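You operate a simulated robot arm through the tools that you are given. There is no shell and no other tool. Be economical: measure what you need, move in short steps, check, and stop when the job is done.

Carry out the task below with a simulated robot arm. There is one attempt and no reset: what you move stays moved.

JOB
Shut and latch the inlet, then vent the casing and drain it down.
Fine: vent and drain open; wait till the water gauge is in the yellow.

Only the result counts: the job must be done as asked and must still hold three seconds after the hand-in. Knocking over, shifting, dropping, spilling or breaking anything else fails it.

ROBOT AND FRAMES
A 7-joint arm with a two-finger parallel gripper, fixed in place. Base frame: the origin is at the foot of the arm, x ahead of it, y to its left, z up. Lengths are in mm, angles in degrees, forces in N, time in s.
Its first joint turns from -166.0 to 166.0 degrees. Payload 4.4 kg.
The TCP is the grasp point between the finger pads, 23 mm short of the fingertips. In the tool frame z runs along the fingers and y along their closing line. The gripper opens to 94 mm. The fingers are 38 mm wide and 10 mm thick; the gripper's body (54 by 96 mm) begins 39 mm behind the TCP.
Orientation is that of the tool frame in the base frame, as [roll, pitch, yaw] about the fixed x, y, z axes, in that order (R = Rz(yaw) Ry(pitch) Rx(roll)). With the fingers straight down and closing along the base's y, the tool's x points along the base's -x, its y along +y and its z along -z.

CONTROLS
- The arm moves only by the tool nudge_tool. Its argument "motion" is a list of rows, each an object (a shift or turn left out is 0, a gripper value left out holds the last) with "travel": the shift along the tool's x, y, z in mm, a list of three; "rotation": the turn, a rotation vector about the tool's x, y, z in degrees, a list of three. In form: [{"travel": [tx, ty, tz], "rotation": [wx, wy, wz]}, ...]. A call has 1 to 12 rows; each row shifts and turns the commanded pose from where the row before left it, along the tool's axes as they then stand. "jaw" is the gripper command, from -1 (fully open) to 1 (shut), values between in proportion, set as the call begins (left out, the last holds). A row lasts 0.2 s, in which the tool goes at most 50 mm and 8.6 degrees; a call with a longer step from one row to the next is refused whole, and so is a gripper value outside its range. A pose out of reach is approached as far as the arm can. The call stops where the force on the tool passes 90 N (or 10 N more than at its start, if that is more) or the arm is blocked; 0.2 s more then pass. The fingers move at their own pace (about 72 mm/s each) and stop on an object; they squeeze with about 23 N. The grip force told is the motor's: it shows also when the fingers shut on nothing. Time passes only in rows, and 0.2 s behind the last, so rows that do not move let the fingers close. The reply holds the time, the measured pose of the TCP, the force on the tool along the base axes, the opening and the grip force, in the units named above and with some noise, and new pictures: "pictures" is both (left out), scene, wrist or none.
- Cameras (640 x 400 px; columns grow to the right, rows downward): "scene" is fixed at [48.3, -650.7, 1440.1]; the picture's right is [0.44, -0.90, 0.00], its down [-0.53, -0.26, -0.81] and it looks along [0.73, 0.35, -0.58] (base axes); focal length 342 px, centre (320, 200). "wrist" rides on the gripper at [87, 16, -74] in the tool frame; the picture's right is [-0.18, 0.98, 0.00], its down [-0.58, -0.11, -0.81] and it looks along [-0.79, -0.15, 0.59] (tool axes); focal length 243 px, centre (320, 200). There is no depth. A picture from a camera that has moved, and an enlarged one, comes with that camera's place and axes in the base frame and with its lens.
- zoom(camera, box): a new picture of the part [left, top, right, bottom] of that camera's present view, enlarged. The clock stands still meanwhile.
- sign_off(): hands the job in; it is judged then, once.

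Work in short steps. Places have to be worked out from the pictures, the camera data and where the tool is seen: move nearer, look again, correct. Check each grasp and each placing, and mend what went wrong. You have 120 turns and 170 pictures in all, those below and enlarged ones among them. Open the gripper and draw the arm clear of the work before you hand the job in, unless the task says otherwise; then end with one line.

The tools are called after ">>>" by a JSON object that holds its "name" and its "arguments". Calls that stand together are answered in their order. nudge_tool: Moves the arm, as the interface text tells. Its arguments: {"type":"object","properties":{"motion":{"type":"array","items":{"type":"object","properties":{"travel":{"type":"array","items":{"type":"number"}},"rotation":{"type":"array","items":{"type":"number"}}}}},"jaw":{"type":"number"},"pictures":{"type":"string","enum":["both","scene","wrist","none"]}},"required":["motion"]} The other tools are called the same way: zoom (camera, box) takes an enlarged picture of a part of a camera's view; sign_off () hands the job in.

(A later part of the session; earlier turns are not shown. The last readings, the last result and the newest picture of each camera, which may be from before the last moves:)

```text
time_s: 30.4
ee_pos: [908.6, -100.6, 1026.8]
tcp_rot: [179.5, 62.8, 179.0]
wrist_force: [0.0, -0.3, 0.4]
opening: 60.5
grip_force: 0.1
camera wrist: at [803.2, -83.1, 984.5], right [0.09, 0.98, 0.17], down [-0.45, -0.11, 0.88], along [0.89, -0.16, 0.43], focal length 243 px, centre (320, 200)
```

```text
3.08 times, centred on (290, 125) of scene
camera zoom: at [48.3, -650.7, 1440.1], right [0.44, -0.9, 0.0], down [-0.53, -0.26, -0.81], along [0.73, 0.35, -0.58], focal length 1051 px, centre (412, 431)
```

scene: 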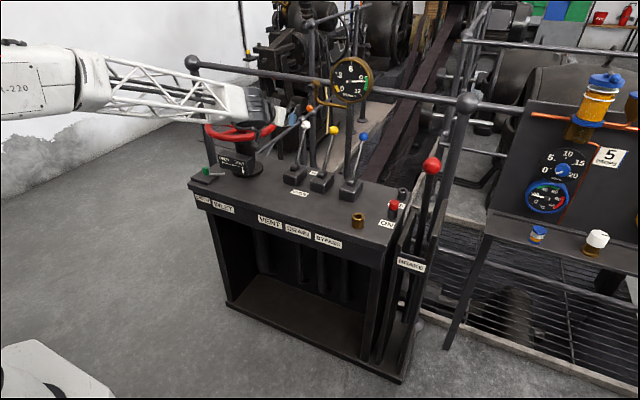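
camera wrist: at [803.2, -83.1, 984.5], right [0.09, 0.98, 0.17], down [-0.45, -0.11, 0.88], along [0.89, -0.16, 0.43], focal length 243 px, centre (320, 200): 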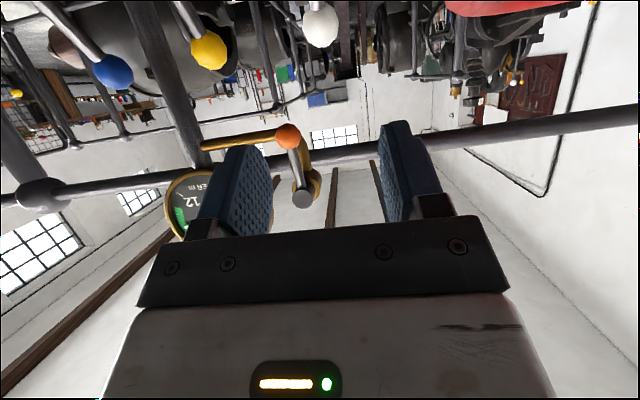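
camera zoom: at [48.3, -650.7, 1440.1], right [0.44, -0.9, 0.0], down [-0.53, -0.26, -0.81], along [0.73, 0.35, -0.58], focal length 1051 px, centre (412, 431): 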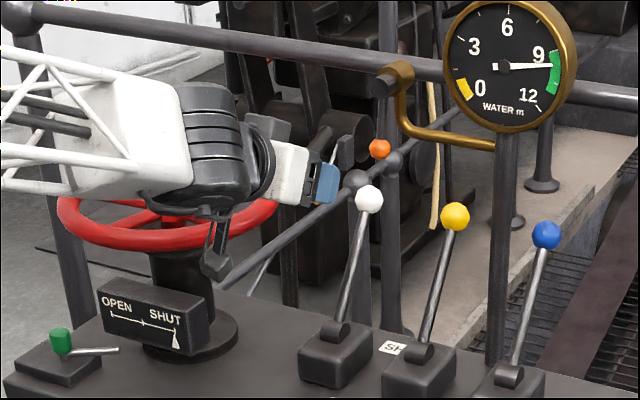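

Knob and ball estimates agree with the earlier ones. I'll advance most of the way and then check.

>>> {"name": "nudge_tool", "arguments": {"motion": [{"travel": [4, 0, 28]}, {"travel": [4, 0, 28]}, {"travel": [2.8, 0, 28]}, {"travel": [0, 0, 28]}]}}

>>> {"name": "zoom", "arguments": {"camera": "scene", "box": [230, 60, 350, 190]}}

```text
time_s: 31.4
ee_pos: [1001.0, -101.9, 966.7]
tcp_rot: [179.7, 62.8, 179.1]
wrist_force: [0.7, 0.0, -0.1]
opening: 60.4
grip_force: 0.0
camera wrist: at [897.5, -85.2, 924.3], right [0.09, 0.98, 0.17], down [-0.45, -0.11, 0.89], along [0.89, -0.16, 0.43], focal length 243 px, centre (320, 200)
```

scene: 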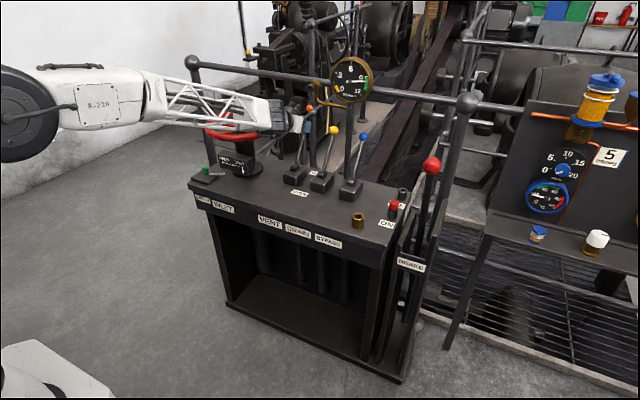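
wrist: 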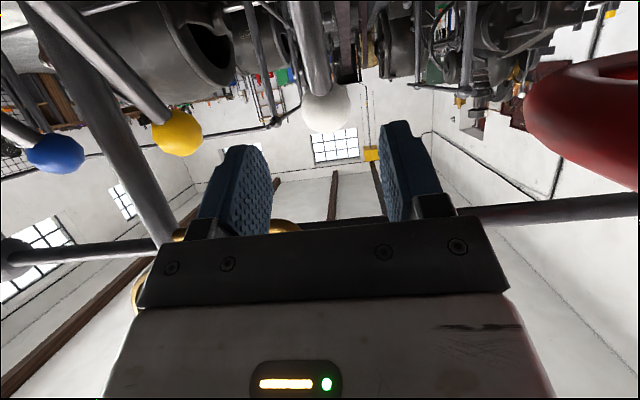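

```text
3.08 times, centred on (290, 125) of scene
camera zoom: at [48.3, -650.7, 1440.1], right [0.44, -0.9, 0.0], down [-0.53, -0.26, -0.81], along [0.73, 0.35, -0.58], focal length 1051 px, centre (412, 431)
```

zoom: 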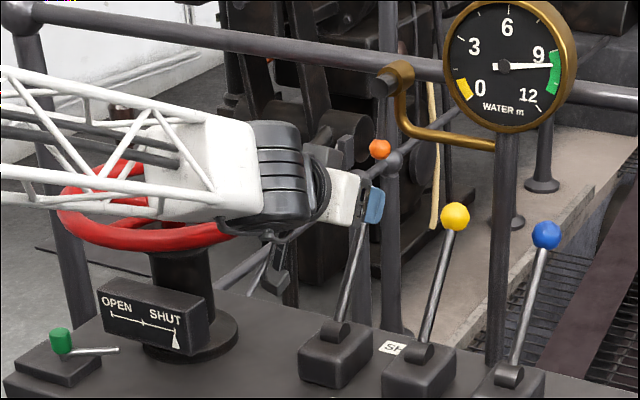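

The knob is centred between the pads and 62 mm away. I'll finish the approach.

>>> {"name": "nudge_tool", "arguments": {"motion": [{"travel": [0, 0, 21]}, {"travel": [0, 0, 21]}, {"travel": [-0.5, 0, 20]}, {}]}}

>>> {"name": "zoom", "arguments": {"camera": "scene", "box": [270, 60, 370, 170]}}

```text
time_s: 32.4
ee_pos: [1056.8, -101.5, 938.8]
tcp_rot: [179.6, 62.7, 179.0]
wrist_force: [0.3, 0.1, -0.5]
opening: 60.4
grip_force: 0.1
camera wrist: at [953.0, -85.5, 895.5], right [0.09, 0.98, 0.17], down [-0.45, -0.11, 0.89], along [0.89, -0.16, 0.43], focal length 243 px, centre (320, 200)
```

scene: 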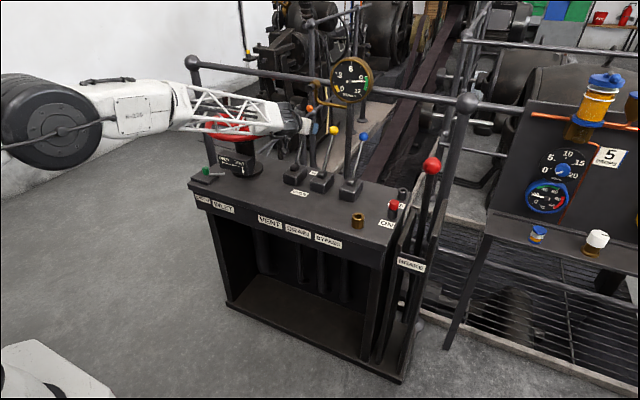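
wrist: 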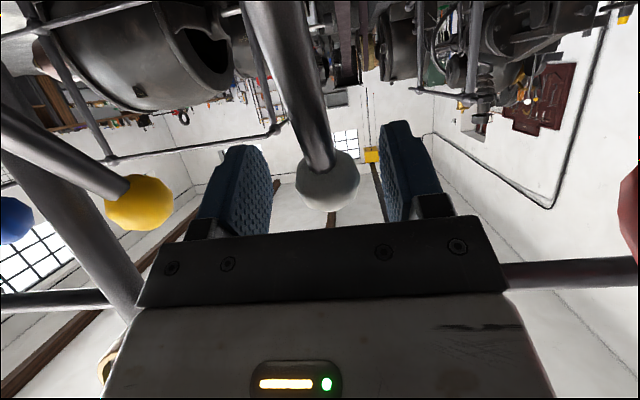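

```text
3.64 times, centred on (320, 115) of scene
camera zoom: at [48.3, -650.7, 1440.1], right [0.44, -0.9, 0.0], down [-0.53, -0.26, -0.81], along [0.73, 0.35, -0.58], focal length 1242 px, centre (320, 509)
```

zoom: 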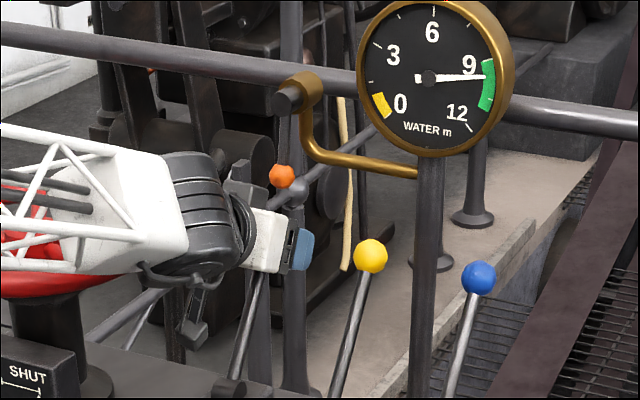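

The sphere is between the pads and the orange ball is clear. I'll close.

>>> {"name": "nudge_tool", "arguments": {"motion": [{}, {}, {}], "jaw": 1, "pictures": "wrist"}}

```text
time_s: 33.2
ee_pos: [1057.0, -100.7, 938.3]
tcp_rot: [179.5, 62.7, 179.1]
wrist_force: [3.4, 46.1, 1.5]
opening: 33.5
grip_force: 45.2
camera wrist: at [952.9, -83.3, 895.6], right [0.09, 0.98, 0.17], down [-0.45, -0.11, 0.89], along [0.89, -0.16, 0.43], focal length 243 px, centre (320, 200)
```

wrist: 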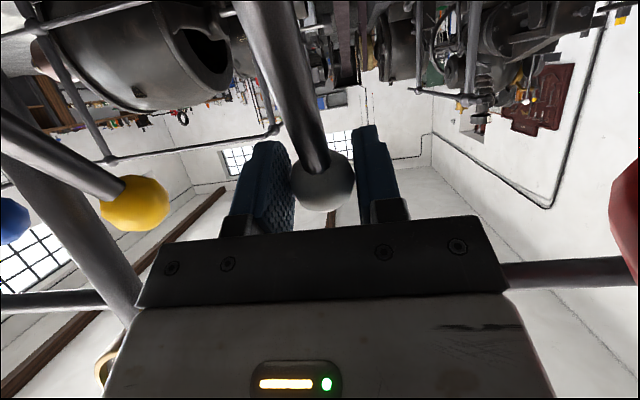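

It's gripped, with a sideways load of 46 N. I'll ease +2 mm in y and begin pulling the lever back along its arc.

>>> {"name": "nudge_tool", "arguments": {"motion": [{"travel": [0, 2, 0]}, {"travel": [0.2, 0, -11.5]}, {"travel": [0.2, 0, -11.5]}, {"travel": [0.2, 0, -11.5]}]}}

```text
time_s: 34.2
ee_pos: [1026.7, -99.6, 951.8]
tcp_rot: [179.5, 62.7, 178.9]
wrist_force: [13.9, 30.8, 6.2]
opening: 33.4
grip_force: 45.2
camera wrist: at [922.6, -82.9, 909.7], right [0.09, 0.98, 0.17], down [-0.45, -0.11, 0.89], along [0.89, -0.16, 0.43], focal length 243 px, centre (320, 200)
```

scene: 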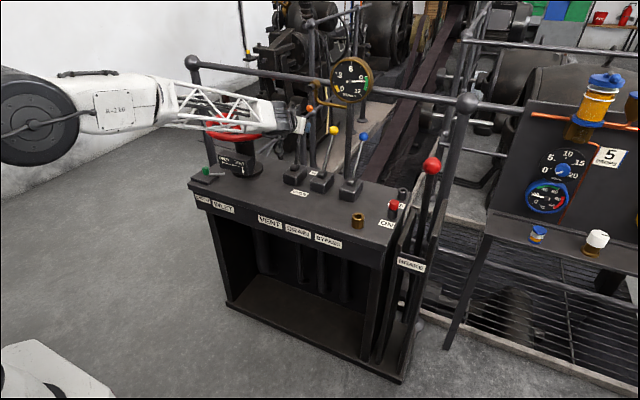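
wrist: 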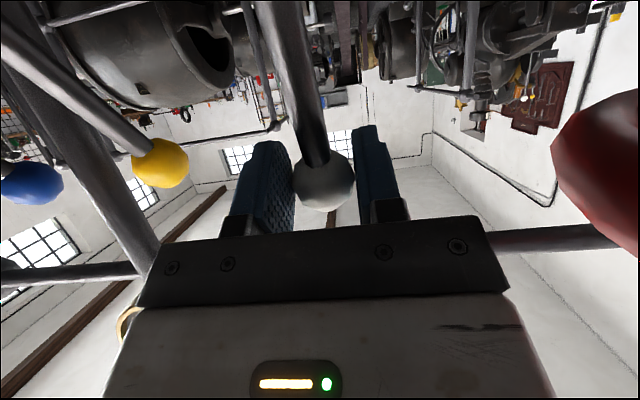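

The lever follows. I'll continue over the top of the arc.

>>> {"name": "nudge_tool", "arguments": {"motion": [{"travel": [3.6, 0.8, -19.5]}, {"travel": [5.9, 0.7, -18.9]}, {"travel": [8.3, 0, -18.2]}, {"travel": [10.3, 0, -16.9]}, {"travel": [12.3, 0, -15.6]}]}}

>>> {"name": "zoom", "arguments": {"camera": "scene", "box": [230, 60, 370, 210]}}

```text
time_s: 35.4
ee_pos: [927.3, -98.8, 959.0]
tcp_rot: [179.7, 62.8, 178.9]
wrist_force: [4.8, -37.5, 18.1]
opening: 33.5
grip_force: 45.0
camera wrist: at [823.3, -82.3, 916.2], right [0.1, 0.98, 0.17], down [-0.45, -0.11, 0.89], along [0.89, -0.16, 0.43], focal length 243 px, centre (320, 200)
```

scene: 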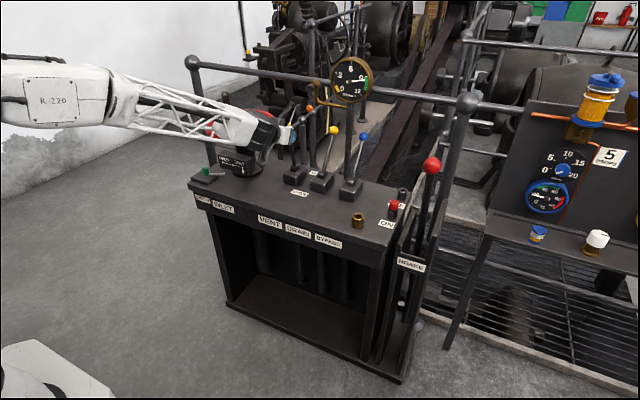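
wrist: 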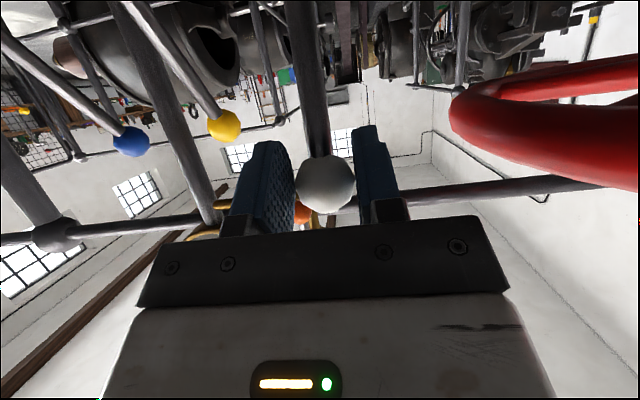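

```text
2.67 times, centred on (300, 135) of scene
camera zoom: at [48.3, -650.7, 1440.1], right [0.44, -0.9, 0.0], down [-0.53, -0.26, -0.81], along [0.73, 0.35, -0.58], focal length 911 px, centre (373, 373)
```

zoom: 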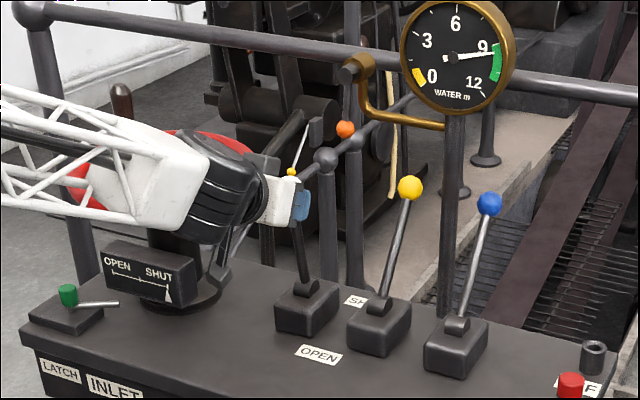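

The lever is past upright. I'll pull on towards OPEN, easing y back.

>>> {"name": "nudge_tool", "arguments": {"motion": [{"travel": [14.4, -1.5, -14]}, {"travel": [15.3, 0, -11.8]}, {"travel": [8, 0, -5]}, {"travel": [8, 0, -5]}], "pictures": "none"}}

>>> {"name": "zoom", "arguments": {"camera": "scene", "box": [230, 60, 370, 210]}}

```text
time_s: 36.4
ee_pos: [874.8, -91.4, 929.6]
tcp_rot: [179.5, 62.5, 179.4]
wrist_force: [3.9, 13.6, -9.2]
opening: 0.2
grip_force: 42.2
```

```text
2.67 times, centred on (300, 135) of scene
camera zoom: at [48.3, -650.7, 1440.1], right [0.44, -0.9, 0.0], down [-0.53, -0.26, -0.81], along [0.73, 0.35, -0.58], focal length 911 px, centre (373, 373)
```

zoom: 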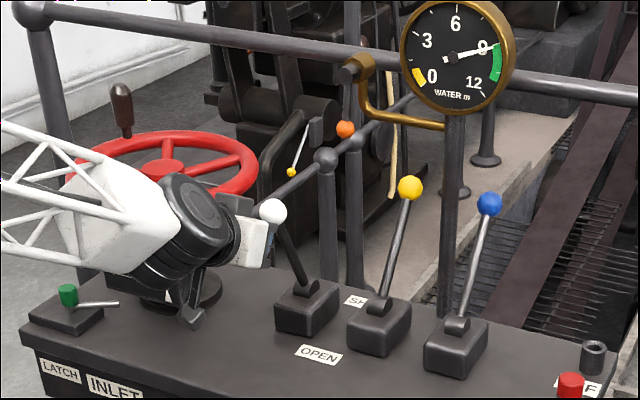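

The fingers slipped off near the end of the pull. The white lever now leans towards OPEN and the gauge needle is starting to move. I'll back out and inspect.

>>> {"name": "nudge_tool", "arguments": {"motion": [{"travel": [5, 0, -30]}, {"travel": [0, 0, -30]}, {"travel": [0, 0, -30]}], "jaw": -0.28}}

>>> {"name": "zoom", "arguments": {"camera": "scene", "box": [250, 60, 390, 210]}}

```text
time_s: 37.2
ee_pos: [791.5, -97.0, 971.2]
tcp_rot: [179.5, 62.7, 179.2]
wrist_force: [-0.6, -0.2, -0.2]
opening: 60.3
grip_force: 0.0
camera wrist: at [687.2, -78.3, 928.2], right [0.09, 0.98, 0.17], down [-0.45, -0.11, 0.89], along [0.89, -0.16, 0.43], focal length 243 px, centre (320, 200)
```

scene: 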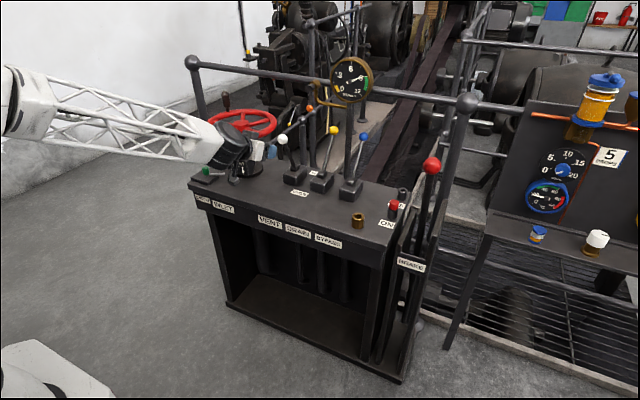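
wrist: 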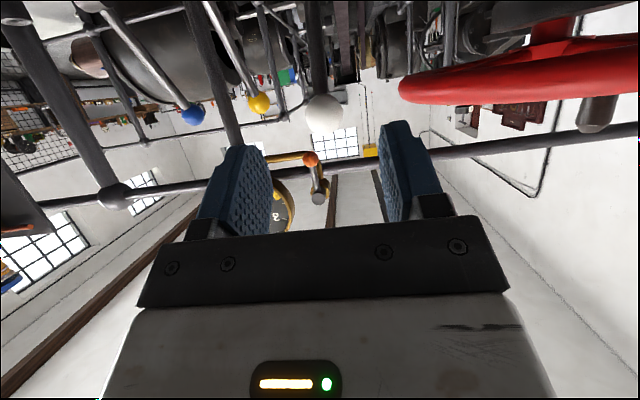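

```text
2.67 times, centred on (320, 135) of scene
camera zoom: at [48.3, -650.7, 1440.1], right [0.44, -0.9, 0.0], down [-0.53, -0.26, -0.81], along [0.73, 0.35, -0.58], focal length 911 px, centre (320, 373)
```

zoom: 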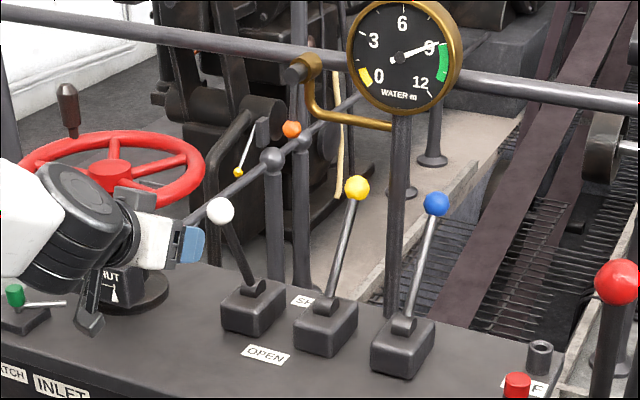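

The white knob is now at about (908,-100,952). To be sure it is fully home at OPEN, I'll regrip it and pull on gently.

>>> {"name": "nudge_tool", "arguments": {"motion": [{"travel": [-15, -1.5, 20]}, {"travel": [-14.9, -1.5, 25]}, {"travel": [0, 0, 30]}, {"travel": [0, 0, 30]}, {}], "pictures": "wrist"}}

>>> {"name": "nudge_tool", "arguments": {"motion": [{}, {}, {}], "jaw": 1, "pictures": "wrist"}}

```text
time_s: 38.4
ee_pos: [900.3, -99.8, 951.1]
tcp_rot: [179.5, 62.6, 179.0]
wrist_force: [-0.3, -0.1, 0.0]
opening: 59.9
grip_force: 0.1
camera wrist: at [796.5, -83.0, 907.4], right [0.09, 0.98, 0.17], down [-0.45, -0.11, 0.89], along [0.89, -0.16, 0.43], focal length 243 px, centre (320, 200)
```

wrist: 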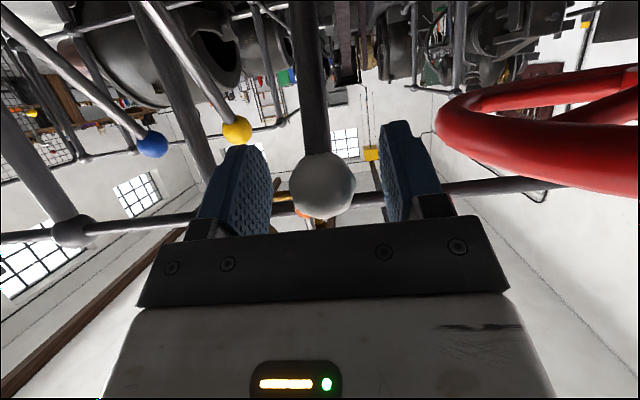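

```text
time_s: 39.2
ee_pos: [901.4, -100.4, 949.9]
tcp_rot: [179.5, 62.8, 179.0]
wrist_force: [3.2, -0.1, -1.7]
opening: 33.6
grip_force: 44.6
camera wrist: at [796.3, -82.9, 907.4], right [0.09, 0.98, 0.17], down [-0.45, -0.11, 0.89], along [0.89, -0.16, 0.43], focal length 243 px, centre (320, 200)
```

wrist: 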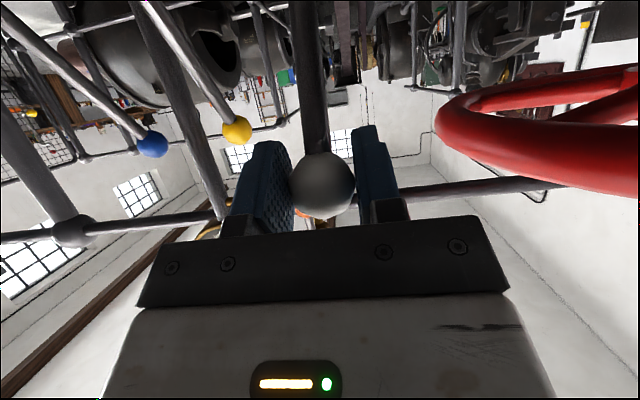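

>>> {"name": "nudge_tool", "arguments": {"motion": [{"travel": [4.1, 0, -3]}, {"travel": [4.1, 0, -3]}, {"travel": [4.1, 0, -3]}], "pictures": "wrist"}}

```text
time_s: 40.0
ee_pos: [887.1, -100.6, 943.0]
tcp_rot: [179.5, 62.8, 179.0]
wrist_force: [8.2, 3.8, 1.3]
opening: 33.5
grip_force: 45.0
camera wrist: at [782.7, -83.0, 900.4], right [0.09, 0.98, 0.17], down [-0.45, -0.11, 0.89], along [0.89, -0.16, 0.43], focal length 243 px, centre (320, 200)
```

wrist: 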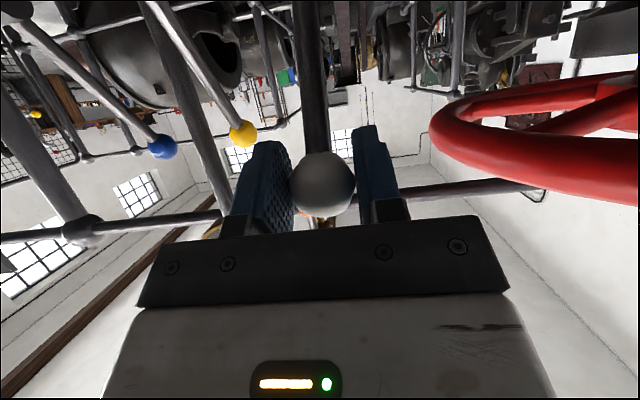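

It still moved under low force, so it was not home. I'll continue until it meets the stop.

>>> {"name": "nudge_tool", "arguments": {"motion": [{"travel": [5.2, 0, -3.1]}, {"travel": [5.3, 0, -2.9]}, {"travel": [5.4, 0, -2.6]}], "pictures": "wrist"}}

>>> {"name": "zoom", "arguments": {"camera": "scene", "box": [250, 60, 390, 210]}}

```text
time_s: 40.8
ee_pos: [874.4, -98.6, 935.1]
tcp_rot: [179.6, 62.9, 179.1]
wrist_force: [29.9, 22.6, 21.2]
opening: 33.7
grip_force: 45.0
camera wrist: at [769.2, -83.1, 891.8], right [0.09, 0.98, 0.17], down [-0.45, -0.11, 0.88], along [0.89, -0.16, 0.44], focal length 243 px, centre (320, 200)
```

wrist: 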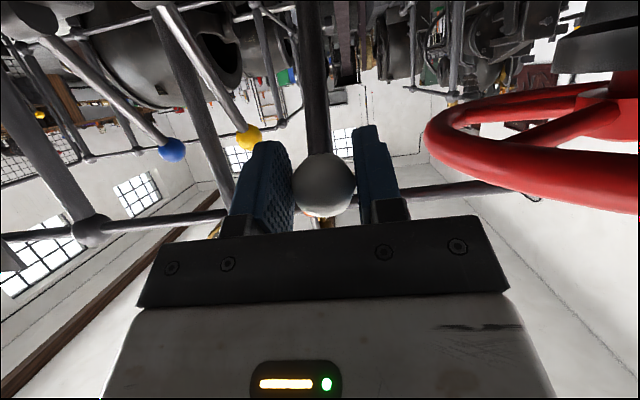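

```text
2.67 times, centred on (320, 135) of scene
camera zoom: at [48.3, -650.7, 1440.1], right [0.44, -0.9, 0.0], down [-0.53, -0.26, -0.81], along [0.73, 0.35, -0.58], focal length 911 px, centre (320, 373)
```

zoom: 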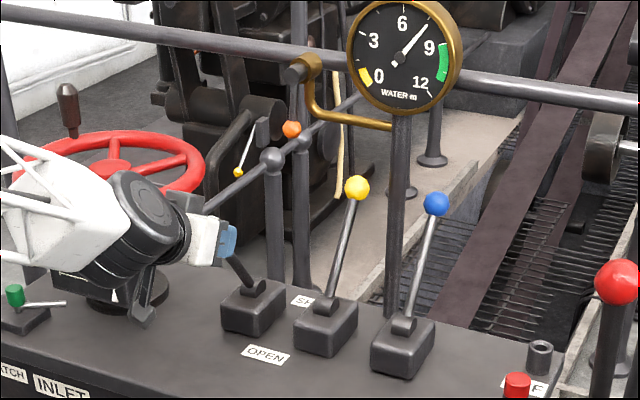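

The force is rising near the stop and the gauge is at about 7.3 and falling. I'll do one more small pull to seat it.

>>> {"name": "nudge_tool", "arguments": {"motion": [{"travel": [4, -1, -2]}], "pictures": "none"}}

>>> {"name": "nudge_tool", "arguments": {"motion": [{}, {}, {"travel": [0, 0, -30]}, {"travel": [0, 0, -30]}, {"travel": [0, 0, -30]}], "jaw": -0.28}}

>>> {"name": "zoom", "arguments": {"camera": "scene", "box": [250, 60, 390, 210]}}

```text
time_s: 41.2
ee_pos: [869.1, -100.2, 933.0]
tcp_rot: [179.7, 62.9, 179.1]
wrist_force: [22.6, 44.4, 28.9]
opening: 33.7
grip_force: 44.8
```

```text
time_s: 42.4
ee_pos: [788.4, -102.2, 968.6]
tcp_rot: [179.4, 62.7, 178.9]
wrist_force: [-0.1, -1.1, -0.3]
opening: 60.2
grip_force: 0.0
camera wrist: at [684.9, -84.7, 924.5], right [0.09, 0.98, 0.17], down [-0.45, -0.11, 0.89], along [0.89, -0.16, 0.43], focal length 243 px, centre (320, 200)
```

scene: 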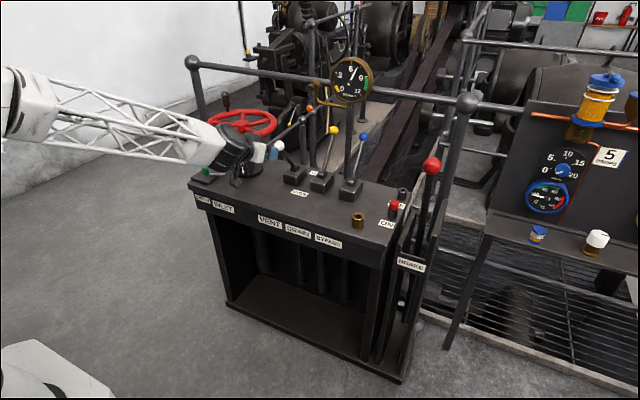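
wrist: 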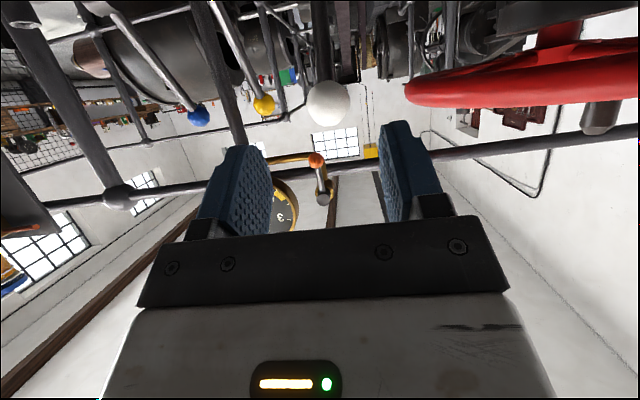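

```text
2.67 times, centred on (320, 135) of scene
camera zoom: at [48.3, -650.7, 1440.1], right [0.44, -0.9, 0.0], down [-0.53, -0.26, -0.81], along [0.73, 0.35, -0.58], focal length 911 px, centre (320, 373)
```

zoom: 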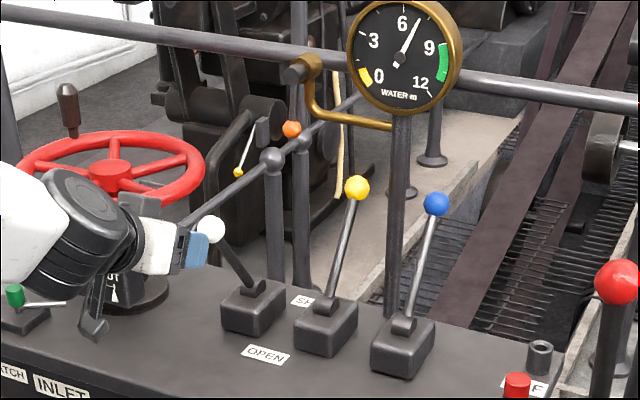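

White is fully at OPEN, its knob at (883,-100,939), mirrored from shut. Now for the yellow DRAIN lever at (1067,-211,942): I'll shift over in y and approach.

>>> {"name": "nudge_tool", "arguments": {"motion": [{"travel": [0, -36.3, 0]}, {"travel": [0, -36.3, 0]}, {"travel": [0, -36.3, 0]}, {"travel": [-19, 0, 42]}, {"travel": [-19, 0, 42]}, {"travel": [-19, 0, 42]}, {"travel": [-19, 0, 42]}, {"travel": [-19.5, 0, 20]}]}}

>>> {"name": "zoom", "arguments": {"camera": "scene", "box": [250, 60, 390, 210]}}

```text
time_s: 44.2
ee_pos: [997.4, -212.6, 967.1]
tcp_rot: [179.6, 62.7, 179.1]
wrist_force: [0.3, -0.7, 1.3]
opening: 60.1
grip_force: 0.0
camera wrist: at [893.3, -195.9, 924.8], right [0.09, 0.98, 0.17], down [-0.45, -0.11, 0.89], along [0.89, -0.16, 0.43], focal length 243 px, centre (320, 200)
```

scene: 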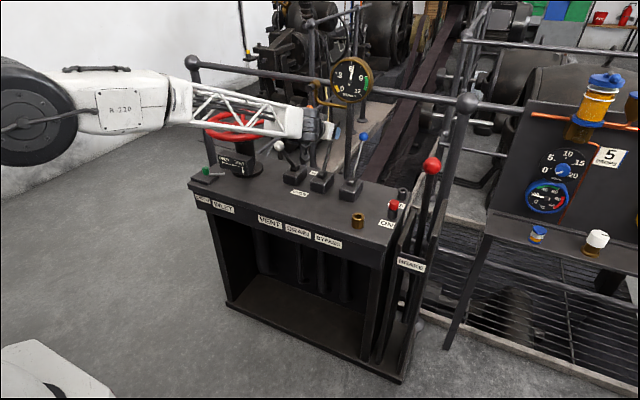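
wrist: 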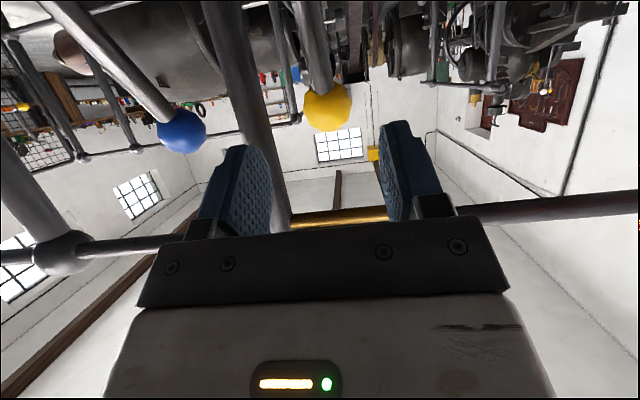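

```text
2.67 times, centred on (320, 135) of scene
camera zoom: at [48.3, -650.7, 1440.1], right [0.44, -0.9, 0.0], down [-0.53, -0.26, -0.81], along [0.73, 0.35, -0.58], focal length 911 px, centre (320, 373)
```

zoom: 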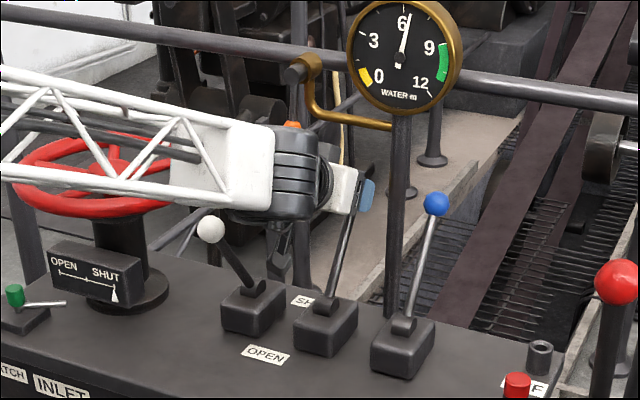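

The yellow knob is centred and about 66 mm ahead. I'll finish the approach and close.

>>> {"name": "nudge_tool", "arguments": {"motion": [{"travel": [-1, 1, 22]}, {"travel": [-1, 0.5, 22]}, {"travel": [0, 0, 21]}, {}], "pictures": "wrist"}}

>>> {"name": "nudge_tool", "arguments": {"motion": [{}, {}, {}], "jaw": 1, "pictures": "wrist"}}

```text
time_s: 45.2
ee_pos: [1056.6, -210.3, 940.0]
tcp_rot: [179.5, 62.7, 179.0]
wrist_force: [-4.1, 5.4, -3.5]
opening: 57.7
grip_force: 0.0
camera wrist: at [951.4, -193.7, 896.9], right [0.09, 0.98, 0.17], down [-0.45, -0.11, 0.89], along [0.89, -0.16, 0.43], focal length 243 px, centre (320, 200)
```

wrist: 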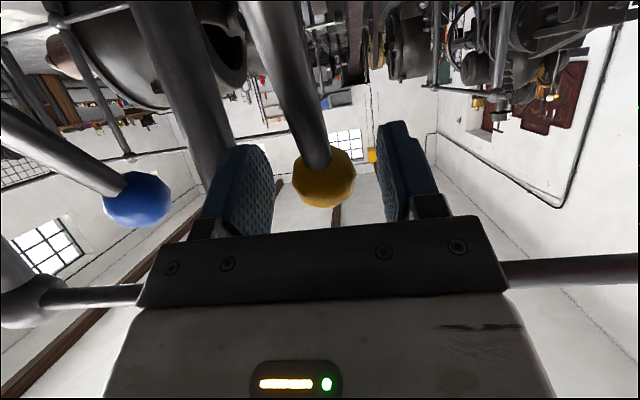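

```text
time_s: 46.0
ee_pos: [1056.2, -209.4, 941.8]
tcp_rot: [179.5, 62.9, 179.2]
wrist_force: [3.8, 23.7, 6.3]
opening: 32.8
grip_force: 45.2
camera wrist: at [951.7, -193.1, 898.2], right [0.09, 0.98, 0.17], down [-0.45, -0.11, 0.89], along [0.89, -0.16, 0.43], focal length 243 px, centre (320, 200)
```

wrist: 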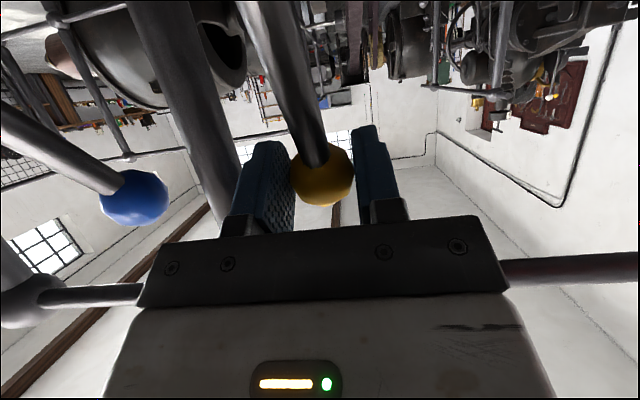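

It's gripped at 32.8 mm. I'll pull the drain lever along its arc, with a small y correction.

>>> {"name": "nudge_tool", "arguments": {"motion": [{"travel": [-1.2, 0, -19.9]}, {"travel": [1.3, 0, -20.1]}, {"travel": [3.5, 0, -19.5]}, {"travel": [6.2, -0.3, -19.3]}, {"travel": [8.3, -0.3, -18.2]}, {"travel": [10.5, -0.3, -17.1]}], "pictures": "none"}}

>>> {"name": "zoom", "arguments": {"camera": "scene", "box": [250, 60, 390, 210]}}

```text
time_s: 47.4
ee_pos: [940.4, -210.6, 968.1]
tcp_rot: [179.6, 62.8, 179.1]
wrist_force: [9.4, 32.1, 2.6]
opening: 33.5
grip_force: 45.1
```

```text
2.67 times, centred on (320, 135) of scene
camera zoom: at [48.3, -650.7, 1440.1], right [0.44, -0.9, 0.0], down [-0.53, -0.26, -0.81], along [0.73, 0.35, -0.58], focal length 911 px, centre (320, 373)
```

zoom: 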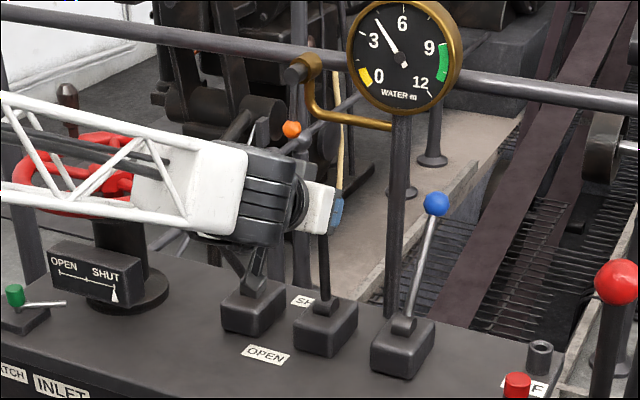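

The lever follows and the gauge is at about 4 and falling. I'll continue to OPEN.

>>> {"name": "nudge_tool", "arguments": {"motion": [{"travel": [12.4, 0.5, -15.5]}, {"travel": [14.3, 0.3, -14]}, {"travel": [15.9, 0, -12.2]}, {"travel": [9, 0, -5.4]}], "pictures": "none"}}

>>> {"name": "zoom", "arguments": {"camera": "scene", "box": [250, 60, 390, 210]}}

```text
time_s: 48.4
ee_pos: [876.8, -209.1, 946.2]
tcp_rot: [179.5, 62.8, 179.0]
wrist_force: [0.4, 34.4, 16.2]
opening: 33.4
grip_force: 45.4
```

```text
2.67 times, centred on (320, 135) of scene
camera zoom: at [48.3, -650.7, 1440.1], right [0.44, -0.9, 0.0], down [-0.53, -0.26, -0.81], along [0.73, 0.35, -0.58], focal length 911 px, centre (320, 373)
```

zoom: 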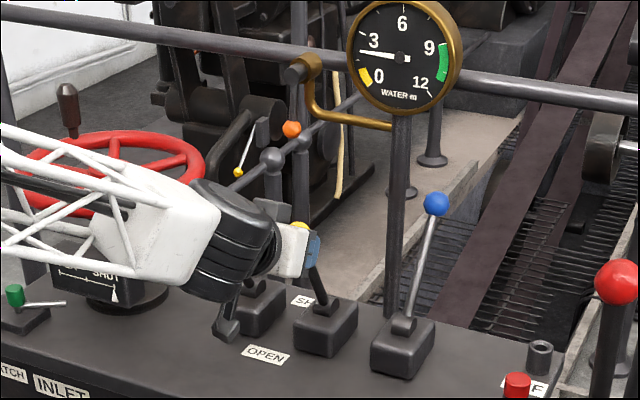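

The gauge reads about 2. I'll keep pulling to the stop.

>>> {"name": "nudge_tool", "arguments": {"motion": [{"travel": [6, 0.5, -2.5]}, {"travel": [6, 0.5, -2.5]}, {"travel": [5, 0, -1.5]}], "pictures": "wrist"}}

>>> {"name": "zoom", "arguments": {"camera": "scene", "box": [250, 60, 390, 210]}}

```text
time_s: 49.2
ee_pos: [862.9, -209.5, 932.8]
tcp_rot: [179.5, 62.9, 178.9]
wrist_force: [12.3, 3.7, 26.2]
opening: 33.3
grip_force: 45.4
camera wrist: at [759.3, -192.6, 889.6], right [0.1, 0.98, 0.17], down [-0.45, -0.11, 0.89], along [0.89, -0.16, 0.43], focal length 243 px, centre (320, 200)
```

wrist: 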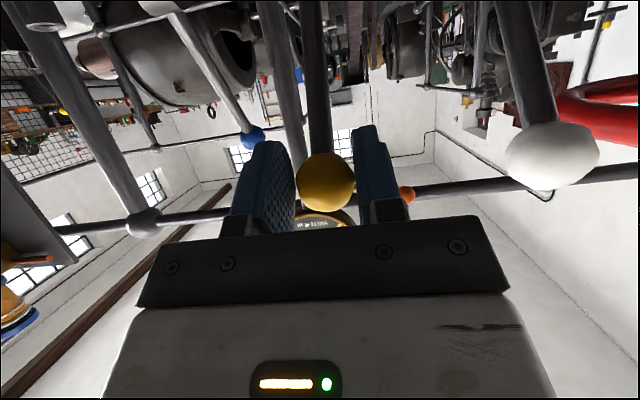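

```text
2.67 times, centred on (320, 135) of scene
camera zoom: at [48.3, -650.7, 1440.1], right [0.44, -0.9, 0.0], down [-0.53, -0.26, -0.81], along [0.73, 0.35, -0.58], focal length 911 px, centre (320, 373)
```

zoom: 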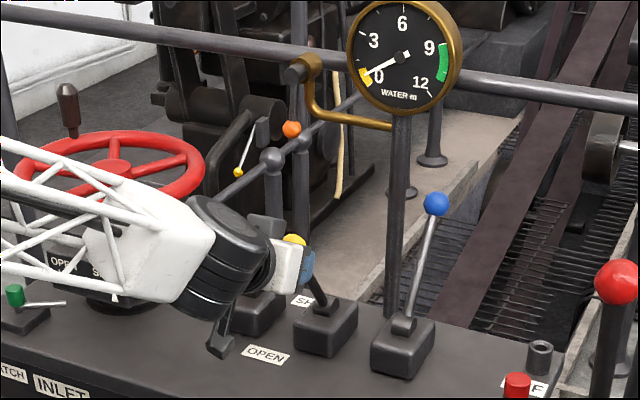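

The gauge is in the yellow. I'll do one more seating pull, then release and back off.

>>> {"name": "nudge_tool", "arguments": {"motion": [{"travel": [5, 0, -2]}, {"travel": [3, 0, -1]}], "pictures": "none"}}

>>> {"name": "nudge_tool", "arguments": {"motion": [{}, {}, {"travel": [0, 0, -30]}, {"travel": [0, 0, -30]}, {"travel": [0, 0, -40]}, {"travel": [0, 0, -40]}], "jaw": -0.28}}

>>> {"name": "zoom", "arguments": {"camera": "scene", "box": [250, 60, 390, 210]}}

```text
time_s: 49.8
ee_pos: [855.9, -208.4, 922.2]
tcp_rot: [179.5, 62.5, 178.9]
wrist_force: [-1.6, -0.5, -5.5]
opening: 0.0
grip_force: 42.6
```

```text
time_s: 51.2
ee_pos: [731.4, -206.8, 988.5]
tcp_rot: [179.3, 62.8, 178.8]
wrist_force: [-0.7, 0.3, -0.4]
opening: 60.0
grip_force: 0.0
camera wrist: at [627.2, -189.4, 945.9], right [0.1, 0.98, 0.17], down [-0.45, -0.11, 0.89], along [0.89, -0.16, 0.43], focal length 243 px, centre (320, 200)
```

scene: 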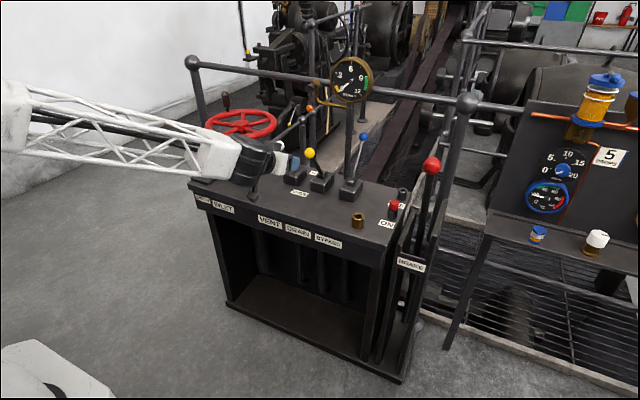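
wrist: 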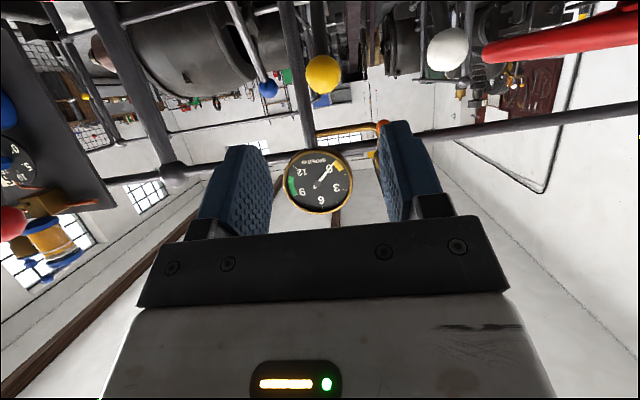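

```text
2.67 times, centred on (320, 135) of scene
camera zoom: at [48.3, -650.7, 1440.1], right [0.44, -0.9, 0.0], down [-0.53, -0.26, -0.81], along [0.73, 0.35, -0.58], focal length 911 px, centre (320, 373)
```

zoom: 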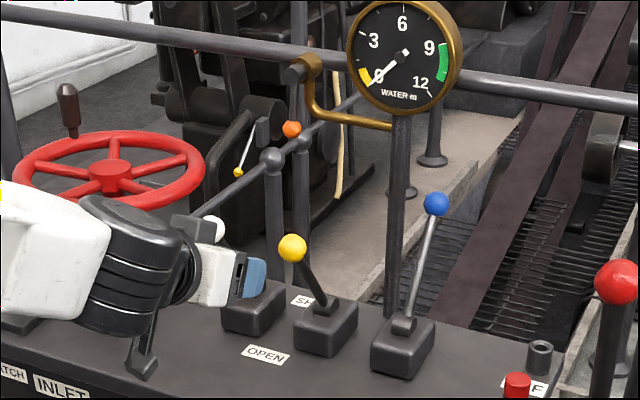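

The yellow knob is at about (887,-210,936), the same lean as white. I'll check the gauge, latch and lever pair closely.

>>> {"name": "zoom", "arguments": {"camera": "scene", "box": [320, 50, 390, 110]}}

>>> {"name": "nudge_tool", "arguments": {"motion": [{"travel": [-20, 0, -45]}, {"travel": [-20, 0, -45]}, {"travel": [-20, 0, -45]}, {"rotation": [0, 8.5, 0]}, {"rotation": [0, 8.5, 0]}, {"rotation": [0, 8.5, 0]}, {"rotation": [0, 8.5, 0]}, {"travel": [0, 0, -40]}, {"travel": [0, 0, -40]}], "jaw": -1}}

>>> {"name": "zoom", "arguments": {"camera": "scene", "box": [180, 100, 320, 230]}}

>>> {"name": "zoom", "arguments": {"camera": "scene", "box": [320, 50, 390, 110]}}

```text
6.67 times, centred on (355, 80) of scene
camera zoom: at [48.3, -650.7, 1440.1], right [0.44, -0.9, 0.0], down [-0.53, -0.26, -0.81], along [0.73, 0.35, -0.58], focal length 2277 px, centre (87, 1000)
```

zoom: 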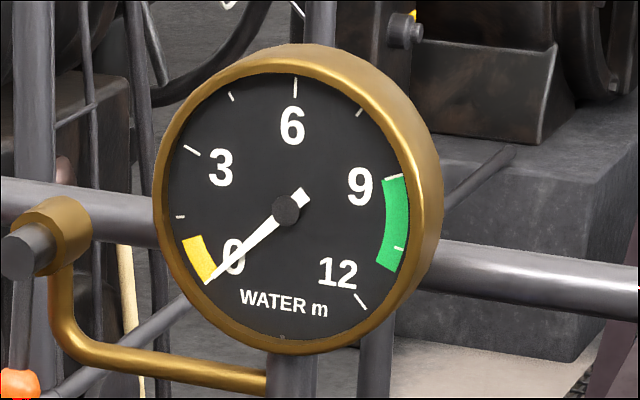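

```text
time_s: 53.2
ee_pos: [601.4, -206.7, 1172.7]
tcp_rot: [179.7, 28.7, 179.3]
wrist_force: [0.3, 0.1, -0.1]
opening: 93.6
grip_force: 0.1
camera wrist: at [490.5, -189.9, 1196.7], right [0.17, 0.98, 0.09], down [0.12, -0.11, 0.99], along [0.98, -0.16, -0.14], focal length 243 px, centre (320, 200)
```

scene: 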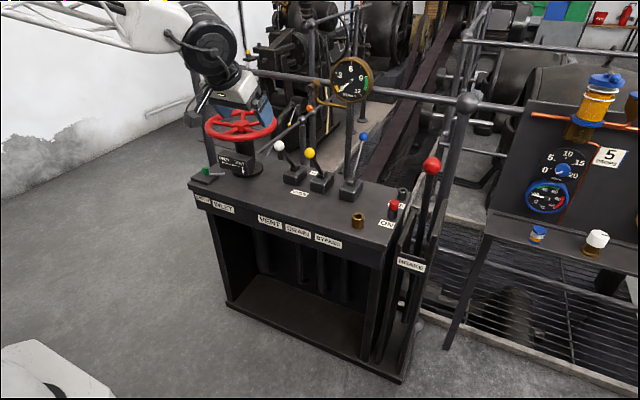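
wrist: 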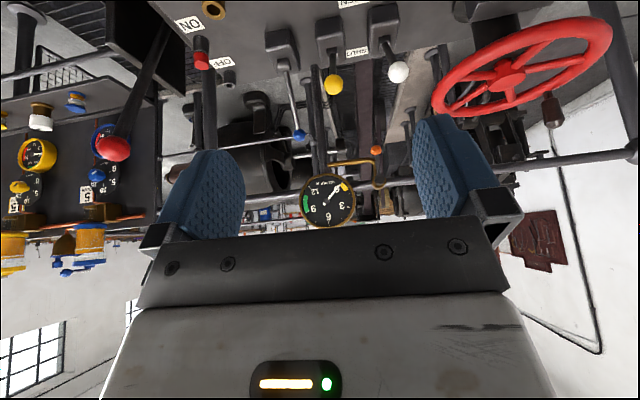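

```text
3.08 times, centred on (250, 165) of scene
camera zoom: at [48.3, -650.7, 1440.1], right [0.44, -0.9, 0.0], down [-0.53, -0.26, -0.81], along [0.73, 0.35, -0.58], focal length 1051 px, centre (535, 308)
```

zoom: 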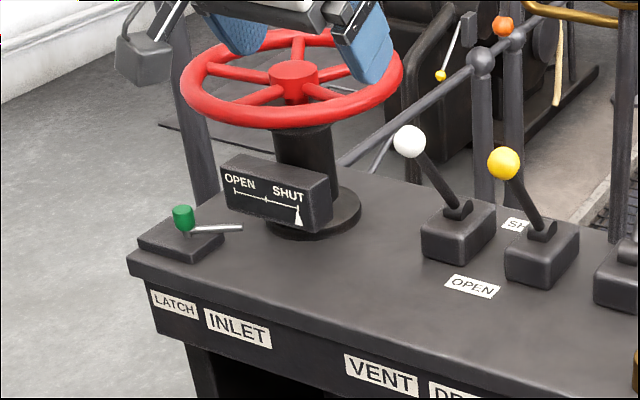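

```text
6.67 times, centred on (355, 80) of scene
camera zoom: at [48.3, -650.7, 1440.1], right [0.44, -0.9, 0.0], down [-0.53, -0.26, -0.81], along [0.73, 0.35, -0.58], focal length 2277 px, centre (87, 1000)
```

zoom: 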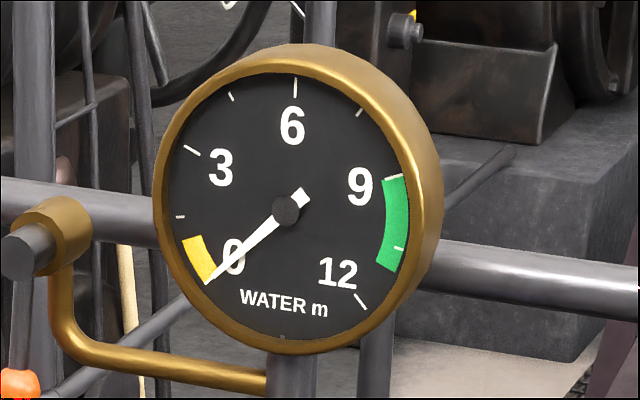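

Everything reads right. To be certain the latch is at its true stop, I'll go back and nudge the knob along −y with closed fingers as a test.

>>> {"name": "nudge_tool", "arguments": {"motion": [{"rotation": [3.93, 0, 7.17]}, {"rotation": [3.93, 0, 7.17]}, {"rotation": [3.93, 0, 7.17]}, {"rotation": [3.93, 0, 7.17]}, {"rotation": [3.93, 0, 7.17]}, {"rotation": [3.93, 0, 7.17]}, {"rotation": [3.93, 0, 7.17]}, {"rotation": [3.93, 0, 7.17]}, {"rotation": [3.93, 0, 7.17]}, {"rotation": [3.93, 0, 7.17]}, {"rotation": [3.93, 0, 7.17]}], "jaw": 1, "pictures": "none"}}

>>> {"name": "nudge_tool", "arguments": {"motion": [{"travel": [40.3, 19.1, -12.6]}, {"travel": [40.3, 19.1, -12.6]}, {"travel": [40.3, 19.1, -12.6]}, {"travel": [40.3, 19.1, -12.6]}, {"travel": [40.3, 19.1, -12.6]}, {"travel": [40.3, 19.1, -12.6]}, {"travel": [40.3, 19.1, -12.6]}, {"travel": [40.3, 19.1, -12.6]}, {"travel": [40.3, 19.1, -12.6]}, {"travel": [40.3, 19.1, -12.6]}, {"travel": [40.3, 19.1, -12.6]}, {"travel": [40.3, 19.1, -12.6]}]}}

```text
time_s: 55.6
ee_pos: [602.3, -207.9, 1174.1]
tcp_rot: [180.0, 28.6, 89.4]
wrist_force: [-0.1, 0.2, -0.1]
opening: 0.0
grip_force: 23.4
```

```text
time_s: 58.2
ee_pos: [835.3, 287.3, 1076.7]
tcp_rot: [-179.9, 28.5, 89.5]
wrist_force: [-0.7, 0.9, 0.3]
opening: 0.0
grip_force: 22.3
camera wrist: at [852.9, 399.2, 1100.0], right [0.98, -0.17, 0.09], down [-0.11, -0.13, 0.99], along [-0.16, -0.98, -0.14], focal length 243 px, centre (320, 200)
```

scene: 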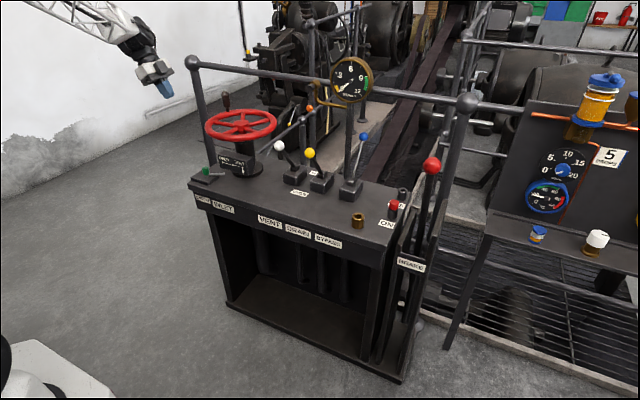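
wrist: 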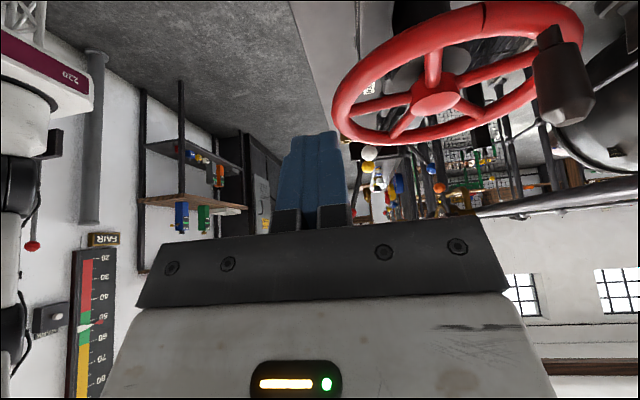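

I'll descend to beside the knob on its +y side.

>>> {"name": "nudge_tool", "arguments": {"motion": [{"travel": [17.2, -0.9, 40.4]}, {"travel": [17.2, -0.9, 40.4]}, {"travel": [17.2, -0.9, 40.4]}, {"travel": [17.2, -0.9, 40.4]}, {"travel": [17.2, -0.9, 40.4]}, {"travel": [17.2, -0.9, 40]}]}}

>>> {"name": "zoom", "arguments": {"camera": "scene", "box": [180, 130, 250, 200]}}

```text
time_s: 59.6
ee_pos: [828.9, 264.2, 816.0]
tcp_rot: [179.9, 28.5, 89.5]
wrist_force: [0.5, -0.1, 1.0]
opening: 0.0
grip_force: 23.4
camera wrist: at [847.8, 374.3, 839.8], right [0.98, -0.17, 0.09], down [-0.11, -0.13, 0.99], along [-0.16, -0.98, -0.14], focal length 243 px, centre (320, 200)
```

scene: 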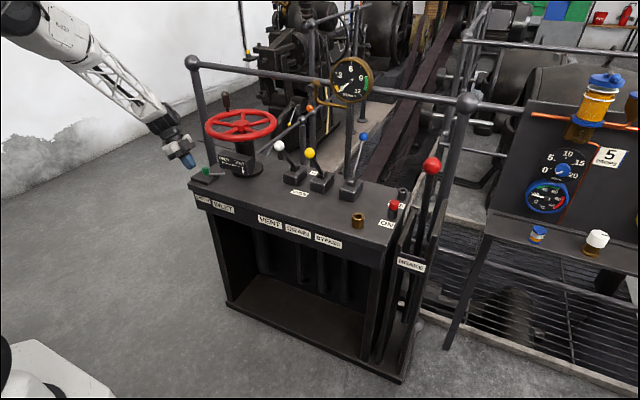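
wrist: 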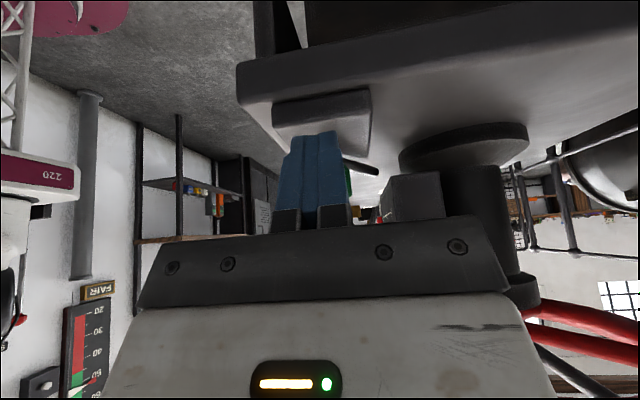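

```text
5.71 times, centred on (215, 165) of scene
camera zoom: at [48.3, -650.7, 1440.1], right [0.44, -0.9, 0.0], down [-0.53, -0.26, -0.81], along [0.73, 0.35, -0.58], focal length 1952 px, centre (920, 400)
```

zoom: 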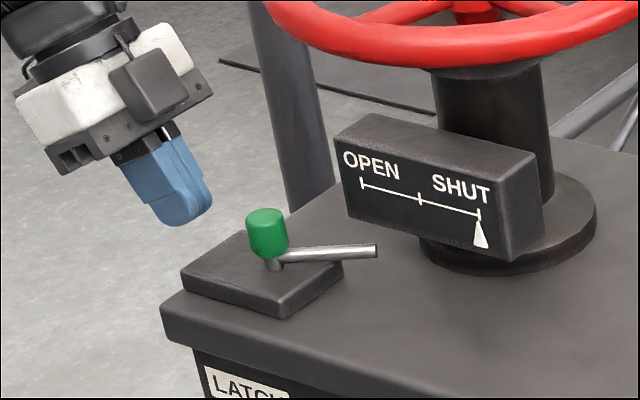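

I'll push toward −y in small steps, watching for contact force.

>>> {"name": "nudge_tool", "arguments": {"motion": [{"travel": [1.9, 3, 3.5]}, {"travel": [-8.8, 0, 4.8]}, {"travel": [-8.8, 0, 4.8]}, {"travel": [-4.4, 0, 2.4]}, {"travel": [-2.6, 0, 1.4]}, {"travel": [-2.6, 0, 1.4]}, {"travel": [-2.6, 0, 1.4]}, {"travel": [-2.6, 0, 1.4]}], "pictures": "none"}}

>>> {"name": "zoom", "arguments": {"camera": "scene", "box": [180, 130, 250, 200]}}

```text
time_s: 61.4
ee_pos: [831.8, 229.0, 811.3]
tcp_rot: [-179.9, 28.5, 89.5]
wrist_force: [2.4, 20.7, -2.2]
opening: 0.1
grip_force: 23.1
```

```text
5.71 times, centred on (215, 165) of scene
camera zoom: at [48.3, -650.7, 1440.1], right [0.44, -0.9, 0.0], down [-0.53, -0.26, -0.81], along [0.73, 0.35, -0.58], focal length 1952 px, centre (920, 400)
```

zoom: 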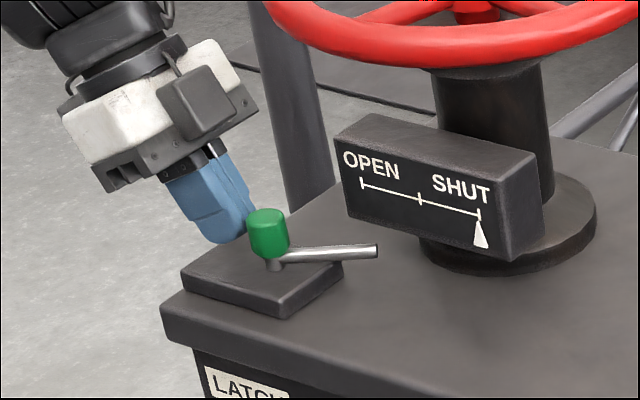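

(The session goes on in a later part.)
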